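You operate a simulated robot arm through the tools that you are given. There is no shell and no other tool. Be economical: measure what you need, move in short steps, check, and stop when the job is done.

Carry out the task below with a simulated robot arm. There is one attempt and no reset: what you move stays moved.

TASK
Switch the warmer off, swap the green seal inside for the black one, then switch it on again.
Fine: the green seal goes in the blue tray; shut the lid before you switch on.

It is judged by the outcome, as a careful person would: the job done as asked, and still so three seconds after it is handed in. It fails if anything else is knocked over, pushed out of place, dropped, spilled or broken.

THE ROBOT
A 7-joint arm with a two-finger parallel gripper, fixed in place. Base frame: the origin is at the foot of the arm, x ahead of it, y to its left, z up; the work surface is at about z = 800. Lengths are in mm, angles in degrees, forces in N, time in s.
With the tool pointing down near the work surface it reaches from about 240 to 680 mm from the base axis. Its first joint turns from -66.0 to 66.0 degrees. Payload 2.4 kg.
Tool frame: the origin (TCP) lies between the finger pads and is the grasp point; the fingertips stand 30 mm ahead of it; z points along the fingers, y is the line along which they close. The gripper opens to 94 mm. The fingers are 28 mm wide and 10 mm thick; the gripper's body (50 by 96 mm) begins 55 mm behind the TCP.
Orientation is that of the tool frame in the base frame, as a unit quaternion [x, y, z, w]. With the fingers straight down and closing along the base's y, the tool's x points along the base's -x, its y along +y and its z along -z.

THE INTERFACE
- The arm moves only by the tool move_arm. Its argument "targets" is one flat list of numbers, 7 for each row, row after row: the turn, a rotation vector about the base's x, y, z in degrees, then the shift along the base's x, y, z in mm, then the finger opening in mm, from 0 to 94. In form: [wx, wy, wz, x, y, z, jaw, wx, wy, wz, x, y, z, jaw, ...]. A call has 1 to 10 rows; each row shifts and turns the commanded pose from where the row before left it. A row lasts 0.2 s, in which the tool goes at most 50 mm and 8.6 degrees; a call with a longer step from one row to the next is refused whole, and so is a gripper value outside its range. A pose out of reach is approached as far as the arm can. The call stops where the force on the tool passes 40 N (or 10 N more than at its start, if that is more) or the arm is blocked; 0.2 s more then pass. The fingers move at their own pace (about 153 mm/s each) and stop on an object; they squeeze with about 32 N. The grip force told is the motor's: it shows also when the fingers shut on nothing. Time passes only in rows, and 0.2 s behind the last, so rows that do not move let the fingers close. It gives the time, the measured TCP pose, the force on the tool (base axes), the opening and the grip force at its end, in the units of the frame above (readings bear some noise).
- Cameras (640 x 400 px; columns grow to the right, rows downward): "scene" is fixed at [28.8, 462.2, 1455.3]; the picture's right is [-0.84, -0.54, 0.00], its down [-0.25, 0.39, -0.89] and it looks along [0.48, -0.75, -0.46] (base axes); focal length 326 px, centre (320, 200). "wrist" rides on the gripper at [-37, 0, -58] in the tool frame; the picture's right is [0.00, -1.00, 0.00], its down [0.97, 0.00, -0.24] and it looks along [0.24, 0.00, 0.97] (tool axes); focal length 218 px, centre (320, 200).
- snapshot(camera): a new picture of that camera. No time passes.
- probe_pixels(camera, pixels): for up to 12 pixels [column, row] of the newest picture of that camera ("zoom" is the newest enlarged one), the place [x, y, z] in the base frame of the surface seen there, good to about 2 mm. No time passes.
- inspect(camera, box): a new picture of the part [left, top, right, bottom] of that camera's present view, enlarged. No time passes.
- close_job(): hands the job in; it is judged then, once.

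Work in short steps. Measure before you move; look again where a grasp or a placing could have gone wrong, and mend it. You have 80 turns and 34 pictures in all, the two below and enlarged ones among them. Open the gripper and draw the arm clear of the work before you hand the job in, unless the task says otherwise; then end with one line.

The tools are called as a command line: name --argument value ..., lists and objects as JSON in quotes. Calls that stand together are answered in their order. move_arm: Moves the arm, as the interface text tells. Its arguments: {"type":"object","properties":{"targets":{"type":"array"}},"required":["targets"]} The other tools are called the same way: snapshot (camera) takes a picture; probe_pixels (camera, pixels) gives the place of the surface under pixels of a picture; inspect (camera, box) takes an enlarged picture of a part of a camera's view; close_job () hands the job in.

At the start:

```text
time: 0.0
position: [443.9, 37.3, 1165.1]
orientation: [0.0, 1.0, 0.0, 0.0]
ft_force: [0.2, 0.3, -0.2]
width: 93.9
grip_force: 0.0
```

scene: 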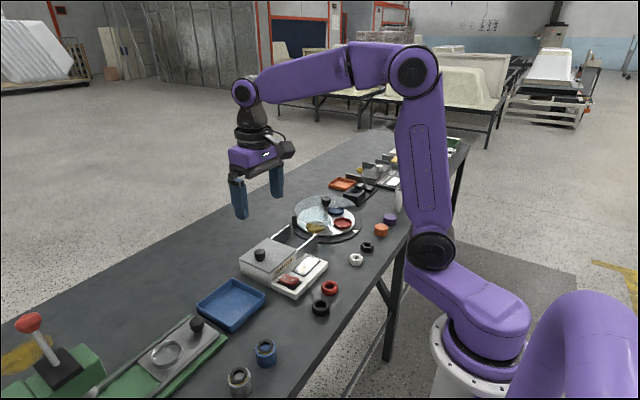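
wrist: 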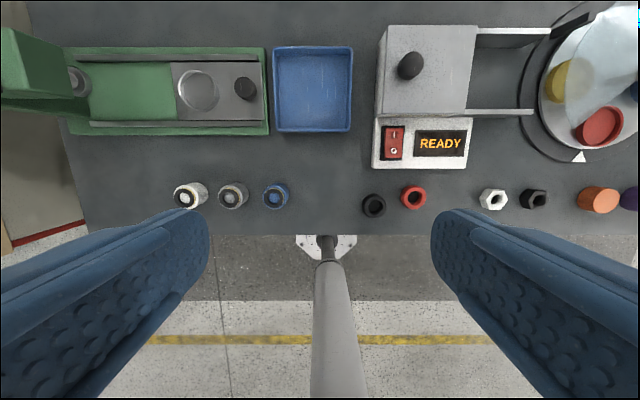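

I'll start by enlarging the warmer area in both views to find the lid, switch and seals.

inspect --camera "wrist" --box '[340, 10, 560, 230]'

inspect --camera "scene" --box '[180, 200, 420, 350]'

probe_pixels --camera "wrist" --pixels '[[409, 65], [390, 30], [470, 30], [470, 110], [385, 110], [394, 132], [394, 152], [440, 143], [374, 205], [414, 197], [312, 90], [500, 70]]'

```text
1.82 times, centred on (450, 120) of wrist
```

zoom: 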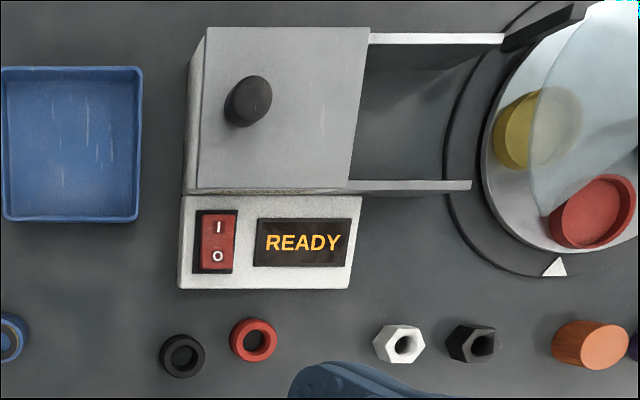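

```text
2.67 times, centred on (300, 275) of scene
```

zoom: 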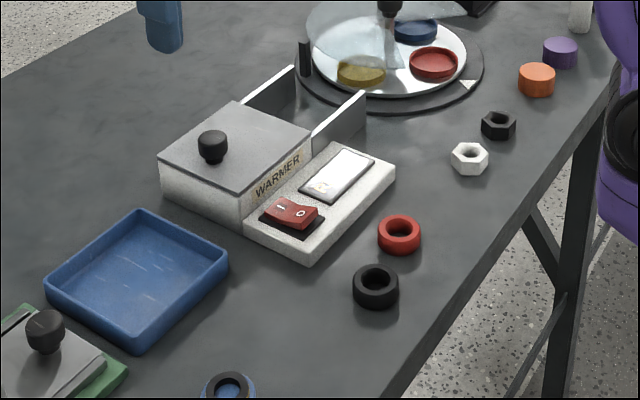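

```text
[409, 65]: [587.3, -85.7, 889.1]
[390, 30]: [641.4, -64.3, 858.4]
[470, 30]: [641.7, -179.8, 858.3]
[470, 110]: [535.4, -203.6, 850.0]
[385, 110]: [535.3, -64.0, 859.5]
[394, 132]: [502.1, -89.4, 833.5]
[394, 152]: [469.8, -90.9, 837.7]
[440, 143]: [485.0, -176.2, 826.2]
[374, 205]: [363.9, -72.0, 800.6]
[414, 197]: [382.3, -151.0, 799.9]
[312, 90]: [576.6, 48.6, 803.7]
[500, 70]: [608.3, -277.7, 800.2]
```

The rocker's O half (near edge) stands raised, so the warmer is on. I'll measure the rocker and the black seal more finely.

inspect --camera "wrist" --box '[350, 110, 490, 220]'

probe_pixels --camera "wrist" --pixels '[[394, 128], [394, 136], [394, 143], [394, 148], [394, 154], [394, 157], [394, 162], [394, 166], [387, 150], [401, 150], [374, 214], [364, 207]]'

```text
3.64 times, centred on (420, 165) of wrist
```

zoom: 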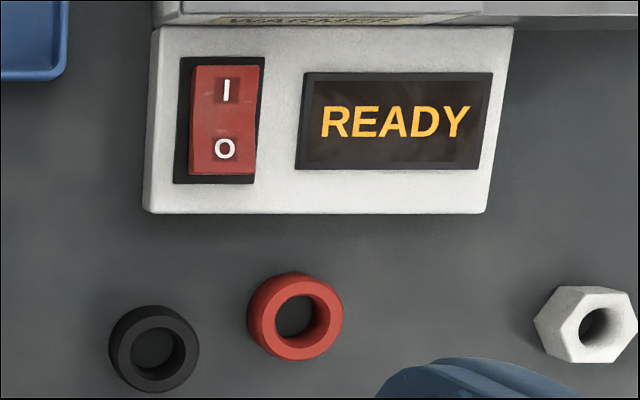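

```text
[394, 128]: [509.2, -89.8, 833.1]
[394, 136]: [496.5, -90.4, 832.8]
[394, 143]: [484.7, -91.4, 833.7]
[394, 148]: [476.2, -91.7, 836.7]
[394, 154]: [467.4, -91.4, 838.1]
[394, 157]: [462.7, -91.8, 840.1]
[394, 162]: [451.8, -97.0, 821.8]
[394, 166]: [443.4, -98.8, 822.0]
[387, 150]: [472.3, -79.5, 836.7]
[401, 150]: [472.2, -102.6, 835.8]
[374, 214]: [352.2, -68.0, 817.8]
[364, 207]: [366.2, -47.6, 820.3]
```

Rocker spans x 461–509, y −78…−104, with the O end raised at z 840. I move above the O end with the fingers shut.

move_arm --targets '[0, 0, 0, 2.5, -18.5, -39, 0, 0, 0, 0, 2.6, -18.5, -39, 0, 0, 0, 0, 2.6, -18.5, -39, 0, 0, 0, 0, 2.6, -18.5, -39, 0, 0, 0, 0, 2.6, -18.5, -39, 0, 0, 0, 0, 2.6, -18.5, -39, 0, 0, 0, 0, 2.6, -18.3, -36, 0, 0, 0, 0, 0, 0, 0, 0]'

```text
time: 1.8
position: [462.9, -91.3, 893.7]
orientation: [0.0, 1.0, -0.001, 0.0]
ft_force: [-0.2, -0.4, 0.4]
width: 0.0
grip_force: 31.7
```

Tips are now at z≈864. I press down in small steps to tips ≈831.

move_arm --targets '[0, 0, 0, 0, 0, -16, 0, 0, 0, 0, 0, 0, -8, 0, 0, 0, 0, 0, 0, -4, 0, 0, 0, 0, 0, 0, -3, 0, 0, 0, 0, 0, 0, -3, 0]'

move_arm --targets '[0, 0, 0, 0, 0, 20, 0, 0, 0, 0, 0, 0, 40, 0]'

inspect --camera "scene" --box '[220, 220, 360, 330]'

```text
time: 3.0
position: [462.1, -91.2, 865.4]
orientation: [0.0, 1.0, 0.0, 0.0]
ft_force: [-5.8, 2.2, 17.8]
width: 0.1
grip_force: 32.3
stopped in row 5: the force on the tool passed its limit (the readings are from after the stop); the commanded pose is now the measured one
```

```text
time: 3.6
position: [461.2, -93.8, 925.2]
orientation: [0.0, 1.0, 0.0, 0.0]
ft_force: [-1.1, 0.2, 0.1]
width: 0.0
grip_force: 32.2
```

```text
3.64 times, centred on (290, 275) of scene
```

zoom: 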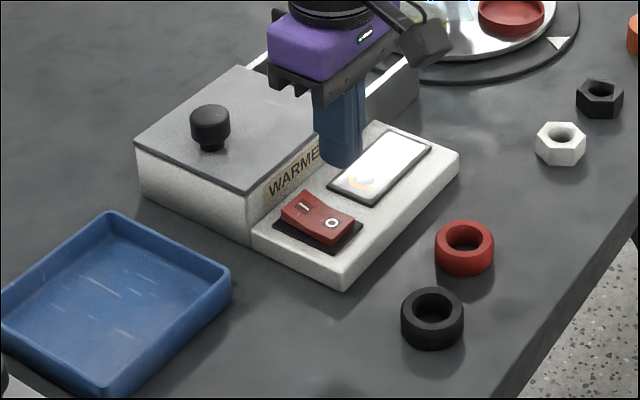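

The I side now stands up, so it's off. I rise above the lid with open fingers and look from the wrist to check the display and measure the knob.

move_arm --targets '[0, 0, 0, 15, 0, 45, 60, 0, 0, 0, 20, 0, 40, 60, 0, 0, 0, 25, 0, 30, 60, 0, 0, 0, 0, 0, 0, 60]'

snapshot --camera "wrist"

```text
time: 4.6
position: [520.7, -91.5, 1042.0]
orientation: [0.0, 1.0, 0.0, 0.0]
ft_force: [0.5, 0.3, -0.1]
width: 60.0
grip_force: 0.0
```

```text
27 pictures are left
```

wrist: 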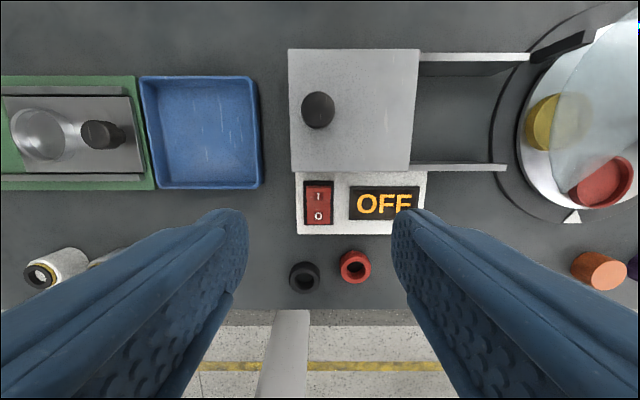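

The display reads OFF. Next I measure the knob (318,110), lid edges, tray and rails.

probe_pixels --camera "wrist" --pixels '[[303, 110], [318, 110], [333, 110], [318, 94], [318, 126], [292, 150], [414, 100], [350, 52], [350, 168], [527, 58], [505, 167], [460, 110]]'

probe_pixels --camera "wrist" --pixels '[[198, 135], [143, 82], [250, 82], [258, 185], [155, 187], [200, 80], [304, 263], [304, 291], [291, 277], [318, 277], [341, 268], [495, 130]]'

```text
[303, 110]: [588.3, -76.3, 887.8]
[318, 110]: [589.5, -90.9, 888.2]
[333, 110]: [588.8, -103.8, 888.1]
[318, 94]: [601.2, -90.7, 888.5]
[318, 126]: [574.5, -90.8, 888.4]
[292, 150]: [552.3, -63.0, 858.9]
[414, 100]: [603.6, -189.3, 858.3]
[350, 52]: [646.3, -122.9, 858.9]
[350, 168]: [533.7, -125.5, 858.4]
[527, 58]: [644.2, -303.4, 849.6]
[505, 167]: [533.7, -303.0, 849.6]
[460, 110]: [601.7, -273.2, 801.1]
```

```text
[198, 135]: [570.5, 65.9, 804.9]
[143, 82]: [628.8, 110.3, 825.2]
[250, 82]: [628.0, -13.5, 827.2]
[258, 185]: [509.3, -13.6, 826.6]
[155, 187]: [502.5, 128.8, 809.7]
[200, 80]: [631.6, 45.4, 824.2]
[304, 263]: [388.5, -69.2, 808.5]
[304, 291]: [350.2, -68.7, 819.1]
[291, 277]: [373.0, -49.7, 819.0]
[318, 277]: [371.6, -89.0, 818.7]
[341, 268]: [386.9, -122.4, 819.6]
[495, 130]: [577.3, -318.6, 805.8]
```

Knob centre (588.5, −90), top z 888; lid top z 858, lid y −62…−192, rails end y −303. I descend on the knob and grip.

move_arm --targets '[0, 0, 0, 34, 1, -30, 60, 0, 0, 0, 34, 0.5, -30, 60, 0, 0, 0, 0, 0, -40, 60, 0, 0, 0, 0, 0, -30, 60, 0, 0, 0, 0, 0, -17, 60, 0, 0, 0, 0, 0, 0, 60, 0, 0, 0, 0, 0, 0, 0, 0, 0, 0, 0, 0, 0, 0]'

```text
time: 6.4
position: [591.7, -91.0, 892.8]
orientation: [-0.001, 1.0, 0.0, 0.001]
ft_force: [0.9, 0.9, 1.8]
width: 31.2
grip_force: 45.5
```

Knob gripped (31 mm). I slide the lid toward −y.

move_arm --targets '[0, 0, 0, 0, -8, 0, 0, 0, 0, 0, 0, -15, 0, 0, 0, 0, 0, 0, -15, 0, 0, 0, 0, 0, 0, -15, 0, 0, 0, 0, 0, 0, -15, 0, 0, 0, 0, 0, 0, -15, 0, 0, 0, 0, 0, 0, -10, 0, 0, 0, 0, 0, 0, 0, 0, 0]'

inspect --camera "scene" --box '[180, 180, 400, 330]'

```text
time: 8.2
position: [590.4, -184.7, 894.0]
orientation: [0.001, 1.0, -0.001, 0.001]
ft_force: [-1.9, 0.3, 31.9]
width: 31.4
grip_force: 44.8
```

```text
2.67 times, centred on (290, 255) of scene
```

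zoom: 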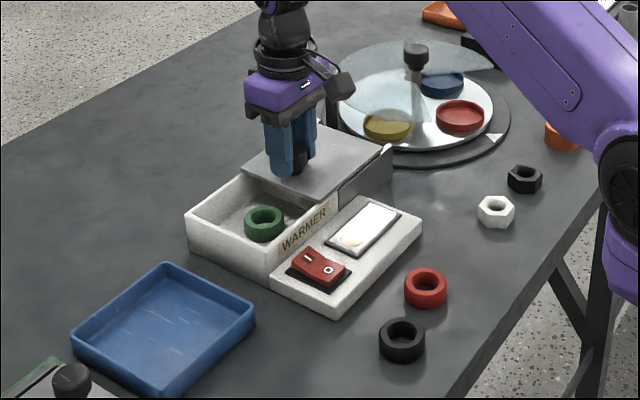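

The lid is open enough to show the green seal. Force reads 32 N upward, so I ease 1 mm up and slide a bit further.

move_arm --targets '[0, 0, 0, 0, 0, 1, 0, 0, 0, 0, 0, -7, 0, 0, 0, 0, 0, 0, -6, 0, 0]'

```text
time: 9.0
position: [591.0, -196.6, 893.7]
orientation: [0.001, 1.0, 0.0, 0.003]
ft_force: [11.4, 0.1, 12.2]
width: 31.3
grip_force: 45.2
```

Slid 106 mm. I release, go up, and look down on the box from above.

move_arm --targets '[0, 0, 0, 0, 0, 0, 60, 0, 0, 0, 0, 0, 0, 60, 0, 0, 0, 0, 0, 30, 60, 0, 0, 0, 0, 0, 45, 60, 0, 0, 0, -20, 35, 30, 94, 0, 0, 0, -20, 40, 10, 94, 0, 0, 0, 0, 27, 0, 94, 0, 0, 0, 0, 0, 0, 94]'

snapshot --camera "wrist"

```text
refused: row 5 steps farther than a row can; nothing moved
```

```text
25 pictures are left
```

wrist: 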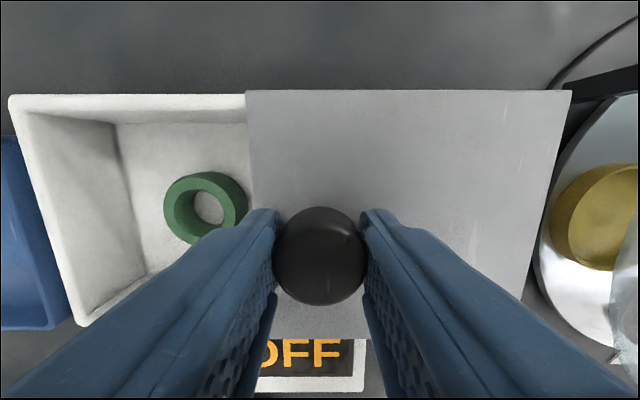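

That step was too long and was refused; I repeat it with shorter rows.

move_arm --targets '[0, 0, 0, 0, 0, 0, 60, 0, 0, 0, 0, 0, 0, 60, 0, 0, 0, 0, 0, 30, 60, 0, 0, 0, 0, 0, 45, 60, 0, 0, 0, -10, 30, 30, 94, 0, 0, 0, -15, 40, 5, 94, 0, 0, 0, -15, 27, 0, 94, 0, 0, 0, 0, 0, 0, 94]'

snapshot --camera "wrist"

```text
time: 10.8
position: [551.5, -97.3, 1005.0]
orientation: [0.0, 1.0, 0.0, 0.001]
ft_force: [-0.1, 0.2, -0.3]
width: 93.7
grip_force: 0.1
```

```text
24 pictures are left
```

wrist: 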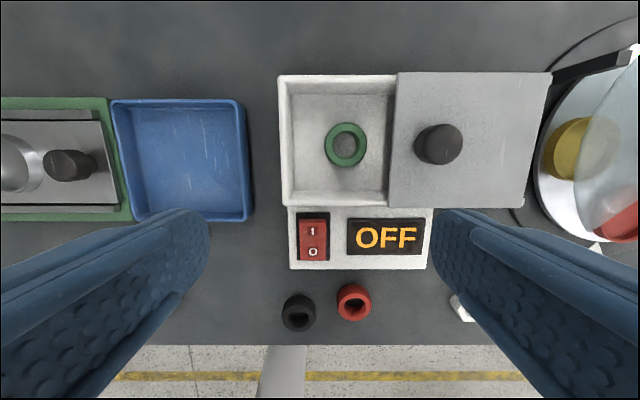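

probe_pixels --camera "wrist" --pixels '[[330, 145], [361, 145], [346, 128], [346, 160], [346, 144], [305, 185], [283, 140], [291, 120], [390, 140], [398, 100], [345, 78], [345, 201]]'

inspect --camera "wrist" --box '[270, 60, 410, 215]'

```text
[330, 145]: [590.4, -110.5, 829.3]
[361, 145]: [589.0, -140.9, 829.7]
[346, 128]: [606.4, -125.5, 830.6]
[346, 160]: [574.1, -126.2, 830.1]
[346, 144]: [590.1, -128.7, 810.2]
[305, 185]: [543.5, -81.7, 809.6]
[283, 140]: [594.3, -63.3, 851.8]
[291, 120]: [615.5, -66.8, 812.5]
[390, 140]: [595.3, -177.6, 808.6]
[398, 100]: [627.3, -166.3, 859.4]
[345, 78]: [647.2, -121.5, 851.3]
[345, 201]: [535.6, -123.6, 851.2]
```

```text
2.58 times, centred on (340, 138) of wrist
```

zoom: 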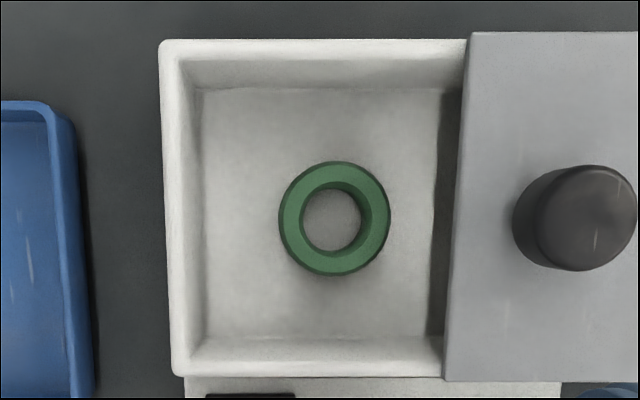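

Seal centre (590, −126), Ø40, z 810–830; lid edge at y −167. I line up above it with a 50 mm opening, at y −124 for clearance from the lid.

move_arm --targets '[0, 0, 0, 20, -14, -25, 50, 0, 0, 0, 18.5, -12.7, -35, 50, 0, 0, 0, 0, 0, -30, 50, 0, 0, 0, 0, 0, 0, 50]'

```text
time: 11.8
position: [589.6, -125.0, 913.9]
orientation: [0.0, 1.0, 0.0, 0.001]
ft_force: [1.0, 0.3, -0.8]
width: 49.9
grip_force: 0.1
```

move_arm --targets '[0, 0, 0, 0, 1, -25, 50, 0, 0, 0, 0, 0, -22, 50, 0, 0, 0, 0, 0, -15, 50, 0, 0, 0, 0, 0, -7, 50, 0, 0, 0, 0, 0, 0, 50, 0, 0, 0, 0, 0, 0, 0, 0, 0, 0, 0, 0, 0, 0]'

```text
time: 13.4
position: [588.5, -124.1, 844.4]
orientation: [0.0, 1.0, 0.0, 0.001]
ft_force: [0.1, -0.1, -0.3]
width: 43.8
grip_force: 31.9
```

Gripped at 43.8 mm. I lift it straight up and carry it over the tray centre (570, 52).

move_arm --targets '[0, 0, 0, 0, 0, 20, 0, 0, 0, 0, 0, 0, 35, 0, 0, 0, 0, 0, 0, 35, 0, 0, 0, 0, -5, 44, 0, 0, 0, 0, 0, -5, 44, 0, 0, 0, 0, 0, -5, 44, 0, 0, 0, 0, 0, -5, 44, 0, 0, 0, 0, 0, 0, 0, 0, 0]'

snapshot --camera "wrist"

```text
time: 15.2
position: [566.3, 53.1, 935.9]
orientation: [0.0, 1.0, 0.0, 0.0]
ft_force: [0.1, 0.5, -0.2]
width: 43.9
grip_force: 31.9
```

```text
22 pictures are left
```

wrist: 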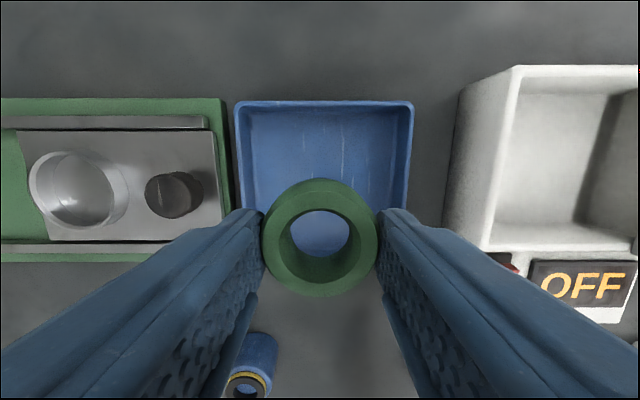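

The seal is held over the tray. Tray floor is z ≈804 versus the box floor 810, so I release at TCP ≈839.5.

move_arm --targets '[0, 0, 0, 2, -1, -40, 0, 0, 0, 0, 0, 0, -35, 0, 0, 0, 0, 0, 0, -14, 0, 0, 0, 0, 0, 0, -7, 0, 0, 0, 0, 0, 0, 0, 0, 0, 0, 0, 0, 0, 0, 56, 0, 0, 0, 0, 0, 0, 56, 0, 0, 0, 0, 0, 25, 56, 0, 0, 0, 0, 0, 45, 56, 0, 0, 0, 0, 0, 45, 56]'

```text
time: 17.4
position: [570.8, 49.6, 953.0]
orientation: [0.0, 1.0, 0.0, -0.001]
ft_force: [0.5, 0.3, -0.3]
width: 56.2
grip_force: 0.0
```

Now to above the black seal near (370, −69).

move_arm --targets '[0, 0, 0, -36, -20, 0, 80, 0, 0, 0, -36, -20, 0, 80, 0, 0, 0, -36, -20, 0, 80, 0, 0, 0, -36, -20, 0, 80, 0, 0, 0, -36, -20, 0, 80, 0, 0, 0, -20, -19, 0, 80, 0, 0, 0, 0, 0, 0, 80]'

snapshot --camera "wrist"

inspect --camera "scene" --box '[180, 230, 360, 350]'

```text
time: 19.0
position: [370.9, -70.2, 952.1]
orientation: [-0.001, 1.0, 0.0, 0.0]
ft_force: [-0.2, 0.3, -0.1]
width: 79.9
grip_force: 0.1
```

```text
21 pictures are left
```

wrist: 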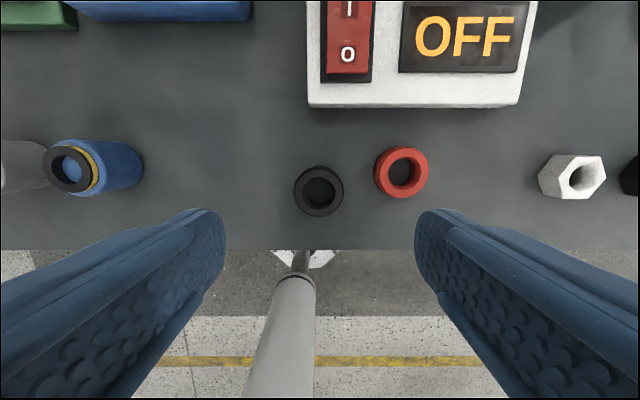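

```text
3.33 times, centred on (270, 290) of scene
```

zoom: 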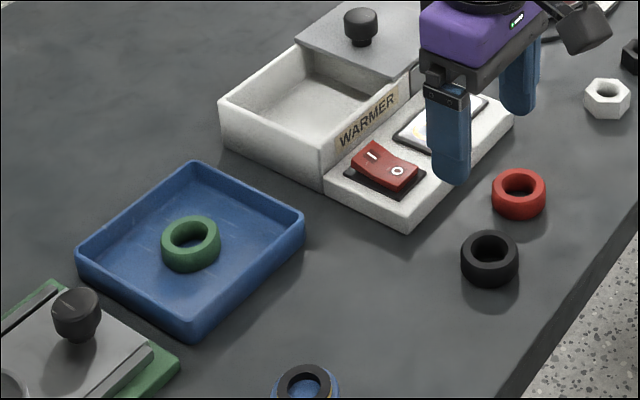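

The green seal lies in the tray. I measure the black ring (318,190) and the neighbouring red one.

probe_pixels --camera "wrist" --pixels '[[298, 190], [340, 188], [319, 170], [319, 211], [319, 190], [379, 173], [425, 173], [402, 152], [402, 193], [360, 195]]'

```text
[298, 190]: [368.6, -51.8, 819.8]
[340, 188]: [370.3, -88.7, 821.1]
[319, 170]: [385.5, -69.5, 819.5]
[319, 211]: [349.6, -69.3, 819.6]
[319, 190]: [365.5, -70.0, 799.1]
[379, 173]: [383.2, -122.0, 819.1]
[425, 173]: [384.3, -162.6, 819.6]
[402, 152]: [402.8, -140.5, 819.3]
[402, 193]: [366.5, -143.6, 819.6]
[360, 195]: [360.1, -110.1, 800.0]
```

Black ring centre (368, −70), z 800–820; 29 mm gap to the red one. I descend with a 56 mm opening to TCP z 835.

move_arm --targets '[0, 0, 0, -2.5, 0, -40, 56, 0, 0, 0, 0, 0, -40, 56, 0, 0, 0, 0, 0, -22, 56, 0, 0, 0, 0, 0, -10, 56, 0, 0, 0, 0, 0, -5, 56, 0, 0, 0, 0, 0, 0, 56, 0, 0, 0, 0, 0, 0, 0, 0, 0, 0, 0, 0, 0, 0]'

```text
time: 20.8
position: [368.2, -68.9, 835.6]
orientation: [0.001, 1.0, 0.0, -0.001]
ft_force: [-0.5, 0.4, -0.3]
width: 43.8
grip_force: 32.0
```

Gripped at 43.8 mm. I lift and carry it over the box to (590, −124).

move_arm --targets '[0, 0, 0, 0, 0, 25, 0, 0, 0, 0, 0, 0, 40, 0, 0, 0, 0, 0, 0, 40, 0, 0, 0, 0, 44.3, -11, 0, 0, 0, 0, 0, 44.3, -11, 0, 0, 0, 0, 0, 44.3, -11, 0, 0, 0, 0, 0, 44.3, -11, 0, 0, 0, 0, 0, 44.3, -11, 0, 0, 0, 0, 0, 0, 0, 0, 0]'

snapshot --camera "wrist"

```text
time: 22.8
position: [589.3, -129.0, 943.5]
orientation: [0.001, 1.0, 0.0, 0.001]
ft_force: [-0.5, -0.1, 0.1]
width: 44.0
grip_force: 31.8
```

```text
19 pictures are left
```

wrist: 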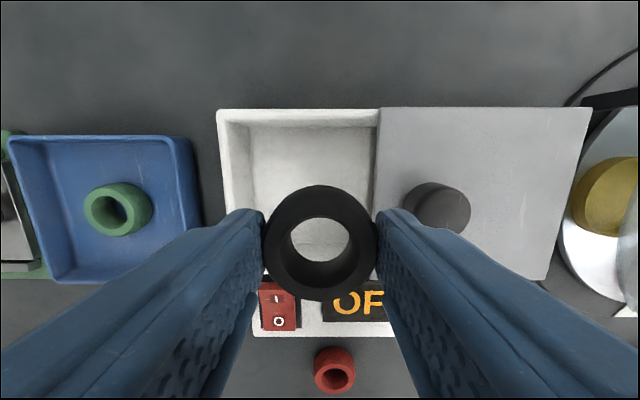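

y reads −129; I shift 4 mm to +y for lid clearance, lower most of the way, then check.

move_arm --targets '[0, 0, 0, 0, 4, -20, 0, 0, 0, 0, 0, 0, -20, 0, 0, 0, 0, 0, 0, 0, 0]'

```text
time: 23.6
position: [590.7, -121.6, 902.8]
orientation: [0.0, 1.0, 0.0, 0.0]
ft_force: [0.7, 0.5, 0.2]
width: 44.1
grip_force: 32.2
```

move_arm --targets '[0, 0, 0, 0, -2, -25, 0, 0, 0, 0, 0, 0, -20, 0, 0, 0, 0, 0, 0, -8, 0, 0, 0, 0, 0, 0, -3.5, 0, 0, 0, 0, 0, 0, 0, 0]'

```text
time: 24.8
position: [591.4, -122.7, 846.0]
orientation: [0.0, 1.0, 0.0, 0.001]
ft_force: [-1.8, -1.2, 7.5]
width: 43.9
grip_force: 32.1
```

Light contact with the floor (7.5 N). I release with a 50 mm opening, rise, and look.

move_arm --targets '[0, 0, 0, 0, 0, 0, 50, 0, 0, 0, 0, 0, 0, 50, 0, 0, 0, 0, 0, 20, 50, 0, 0, 0, 0, 0, 40, 50, 0, 0, 0, 0, 0, 40, 50, 0, 0, 0, 0, 0, 0, 50]'

snapshot --camera "wrist"

```text
time: 26.2
position: [591.4, -123.5, 944.9]
orientation: [0.0, 1.0, 0.0, 0.0]
ft_force: [0.5, 0.1, -1.2]
width: 50.0
grip_force: 0.0
```

```text
18 pictures are left
```

wrist: 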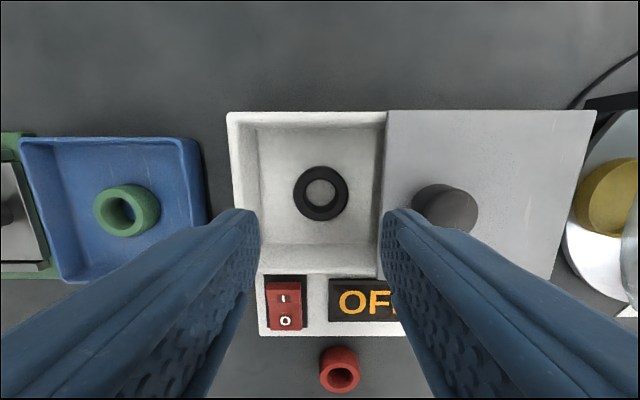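

The black seal lies flat in the box. I measure the knob again before closing.

probe_pixels --camera "wrist" --pixels '[[415, 203], [430, 203], [444, 203], [430, 188], [430, 219], [391, 140]]'

```text
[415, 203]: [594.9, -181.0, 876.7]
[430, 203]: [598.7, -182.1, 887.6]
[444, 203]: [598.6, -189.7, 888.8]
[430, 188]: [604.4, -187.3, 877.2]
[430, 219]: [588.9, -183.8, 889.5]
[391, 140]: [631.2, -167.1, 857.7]
```

Lid shift is 105 mm, so the knob centre is about (589, −195). I go over it, descend and grip.

move_arm --targets '[0, 0, 0, -1, -36, 0, 60, 0, 0, 0, 0, -36, 0, 60, 0, 0, 0, 0, 0, 0, 60, 0, 0, 0, 0, 0, -30, 60, 0, 0, 0, 0, 0, -20, 60, 0, 0, 0, 0, 0, 0, 60, 0, 0, 0, 0, 0, 0, 0, 0, 0, 0, 0, 0, 0, 0]'

```text
time: 28.0
position: [590.4, -193.2, 893.9]
orientation: [0.0, 1.0, 0.0, 0.002]
ft_force: [1.3, -1.1, -1.9]
width: 31.2
grip_force: 45.1
```

Gripped. I slide it back toward +y, 105 mm.

move_arm --targets '[0, 0, 0, 0, 10, 0, 0, 0, 0, 0, 0, 15, 0, 0, 0, 0, 0, 0, 15, 0, 0, 0, 0, 0, 0, 15, 0, 0, 0, 0, 0, 0, 15, 0, 0, 0, 0, 0, 0, 15, 0, 0, 0, 0, 0, 0, 10, 0, 0, 0, 0, 0, 0, 6, 0, 0, 0, 0, 0, 0, 0, 0, 0]'

```text
time: 30.0
position: [589.3, -93.2, 895.4]
orientation: [0.0, 1.0, 0.0, 0.0]
ft_force: [9.8, 1.2, -23.5]
width: 31.0
grip_force: 44.7
```

move_arm --targets '[0, 0, 0, 0, 2, -0.7, 0, 0, 0, 0, 0, 1.5, 0, 0, 0, 0, 0, 0, 1, 0, 0, 0, 0, 0, 0, 0, 0, 0]'

snapshot --camera "wrist"

```text
time: 31.0
position: [589.6, -90.0, 895.2]
orientation: [0.001, 1.0, -0.001, 0.001]
ft_force: [10.5, -5.7, -6.4]
width: 31.0
grip_force: 44.6
```

```text
17 pictures are left
```

wrist: 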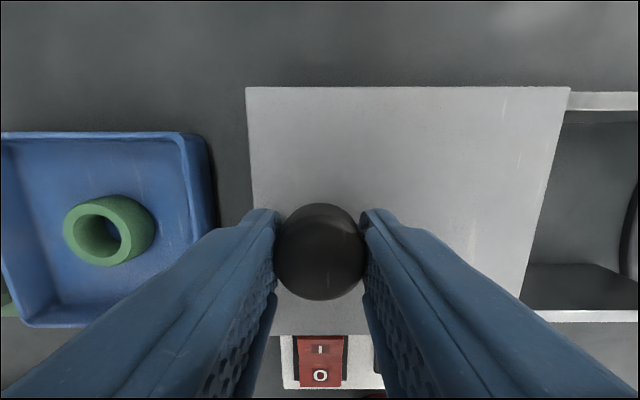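

The lid looks shut; a further gentle push checks for the end stop.

move_arm --targets '[0, 0, 0, 0, 1.5, 0, 0, 0, 0, 0, 0, 1, 0, 0, 0, 0, 0, 0, 0, 0, 0]'

probe_pixels --camera "wrist" --pixels '[[250, 110], [250, 170], [565, 110]]'

```text
time: 31.8
position: [590.0, -89.1, 895.9]
orientation: [0.002, 1.0, -0.001, 0.003]
ft_force: [14.6, -19.7, -5.6]
width: 31.1
grip_force: 45.1
```

```text
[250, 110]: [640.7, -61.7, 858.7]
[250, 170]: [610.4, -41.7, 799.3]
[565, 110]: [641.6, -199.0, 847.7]
```

At the stop (−20 N in y), lid edge at y ≈ −62 as originally. I release, rise, and move above the switch's I end.

move_arm --targets '[0, 0, 0, 0, -1.5, 0, 0, 0, 0, 0, 0, 0, 0, 60, 0, 0, 0, 0, 0, 0, 60, 0, 0, 0, 0, 0, 30, 60, 0, 0, 0, 0, 0, 45, 60, 0, 0, 0, -25, 0, 40, 0, 0, 0, 0, -35, 0, 20, 0, 0, 0, 0, 0, 0, 0, 0]'

snapshot --camera "wrist"

```text
time: 33.6
position: [528.2, -85.8, 1030.1]
orientation: [0.0, 1.0, 0.0, 0.0]
ft_force: [0.0, -0.1, -0.3]
width: 0.0
grip_force: 32.4
```

```text
16 pictures are left
```

wrist: 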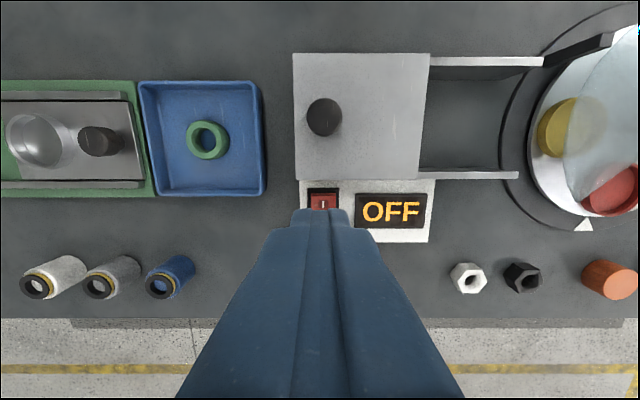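

Lid is shut and the display says OFF. I descend above the I end at (507, −92).

move_arm --targets '[0, 0, 0, -11, -3, -40, 0, 0, 0, 0, -10, -3, -40, 0, 0, 0, 0, 0, 0, -40, 0, 0, 0, 0, 0, 0, -17, 0, 0, 0, 0, 0, 0, 0, 0]'

```text
time: 34.8
position: [506.0, -92.9, 891.7]
orientation: [0.0, 1.0, -0.001, 0.0]
ft_force: [0.2, -0.8, -0.6]
width: 0.0
grip_force: 31.6
```

move_arm --targets '[0, 0, 0, 0, 0, -15, 0, 0, 0, 0, 0, 0, -7, 0, 0, 0, 0, 0, 0, -4, 0, 0, 0, 0, 0, 0, -3, 0, 0, 0, 0, 0, 0, -3, 0]'

move_arm --targets '[0, 0, 0, 0, 0, 20, 0, 0, 0, 0, -5, 0, 45, 0, 0, 0, 0, -20, 0, 45, 0, 0, 0, 0, -40, 0, 25, 60, 0, 0, 0, -30, 0, 30, 94, 0, 0, 0, 0, 0, 40, 94, 0, 0, 0, 0, 0, 0, 94]'

snapshot --camera "wrist"

inspect --camera "scene" --box '[160, 180, 420, 350]'

```text
time: 35.9
position: [510.4, -94.9, 866.9]
orientation: [-0.001, 1.0, -0.001, 0.003]
ft_force: [-1.1, 0.8, 6.2]
width: 0.1
grip_force: 31.9
stopped in row 5: the force on the tool passed its limit (the readings are from after the stop); the commanded pose is now the measured one
```

```text
time: 37.5
position: [413.3, -94.4, 1070.0]
orientation: [0.0, 1.0, -0.001, 0.002]
ft_force: [1.8, 0.6, 0.8]
width: 94.0
grip_force: 0.0
```

```text
15 pictures are left
```

wrist: 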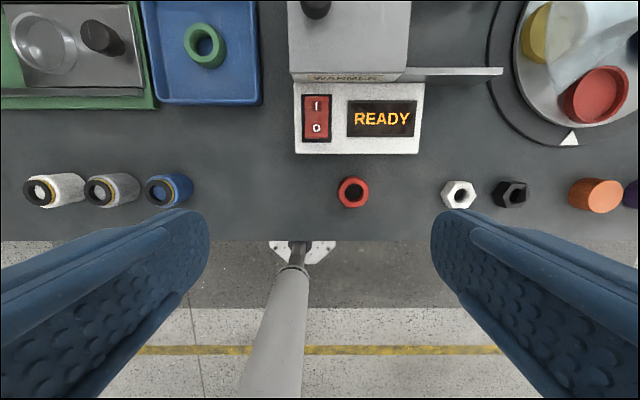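

```text
2.35 times, centred on (290, 265) of scene
```

zoom: 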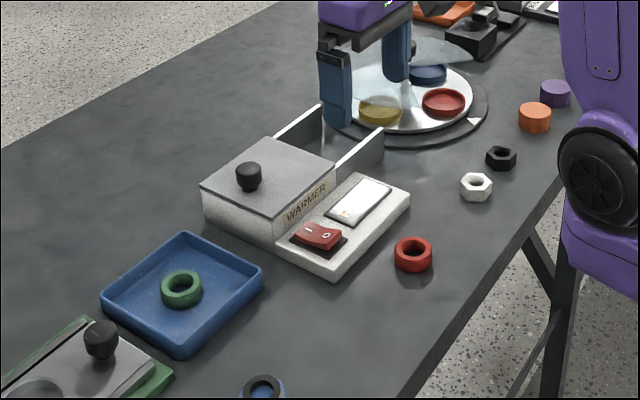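

The display reads READY, the lid is shut, and the green seal is in the tray. The gripper is open and clear, so I hand in.

close_job

```text
The job is handed in.
```

The warmer was switched off, the green seal was swapped for the black one and put in the blue tray, the lid was shut, and the warmer is on again and showing READY.
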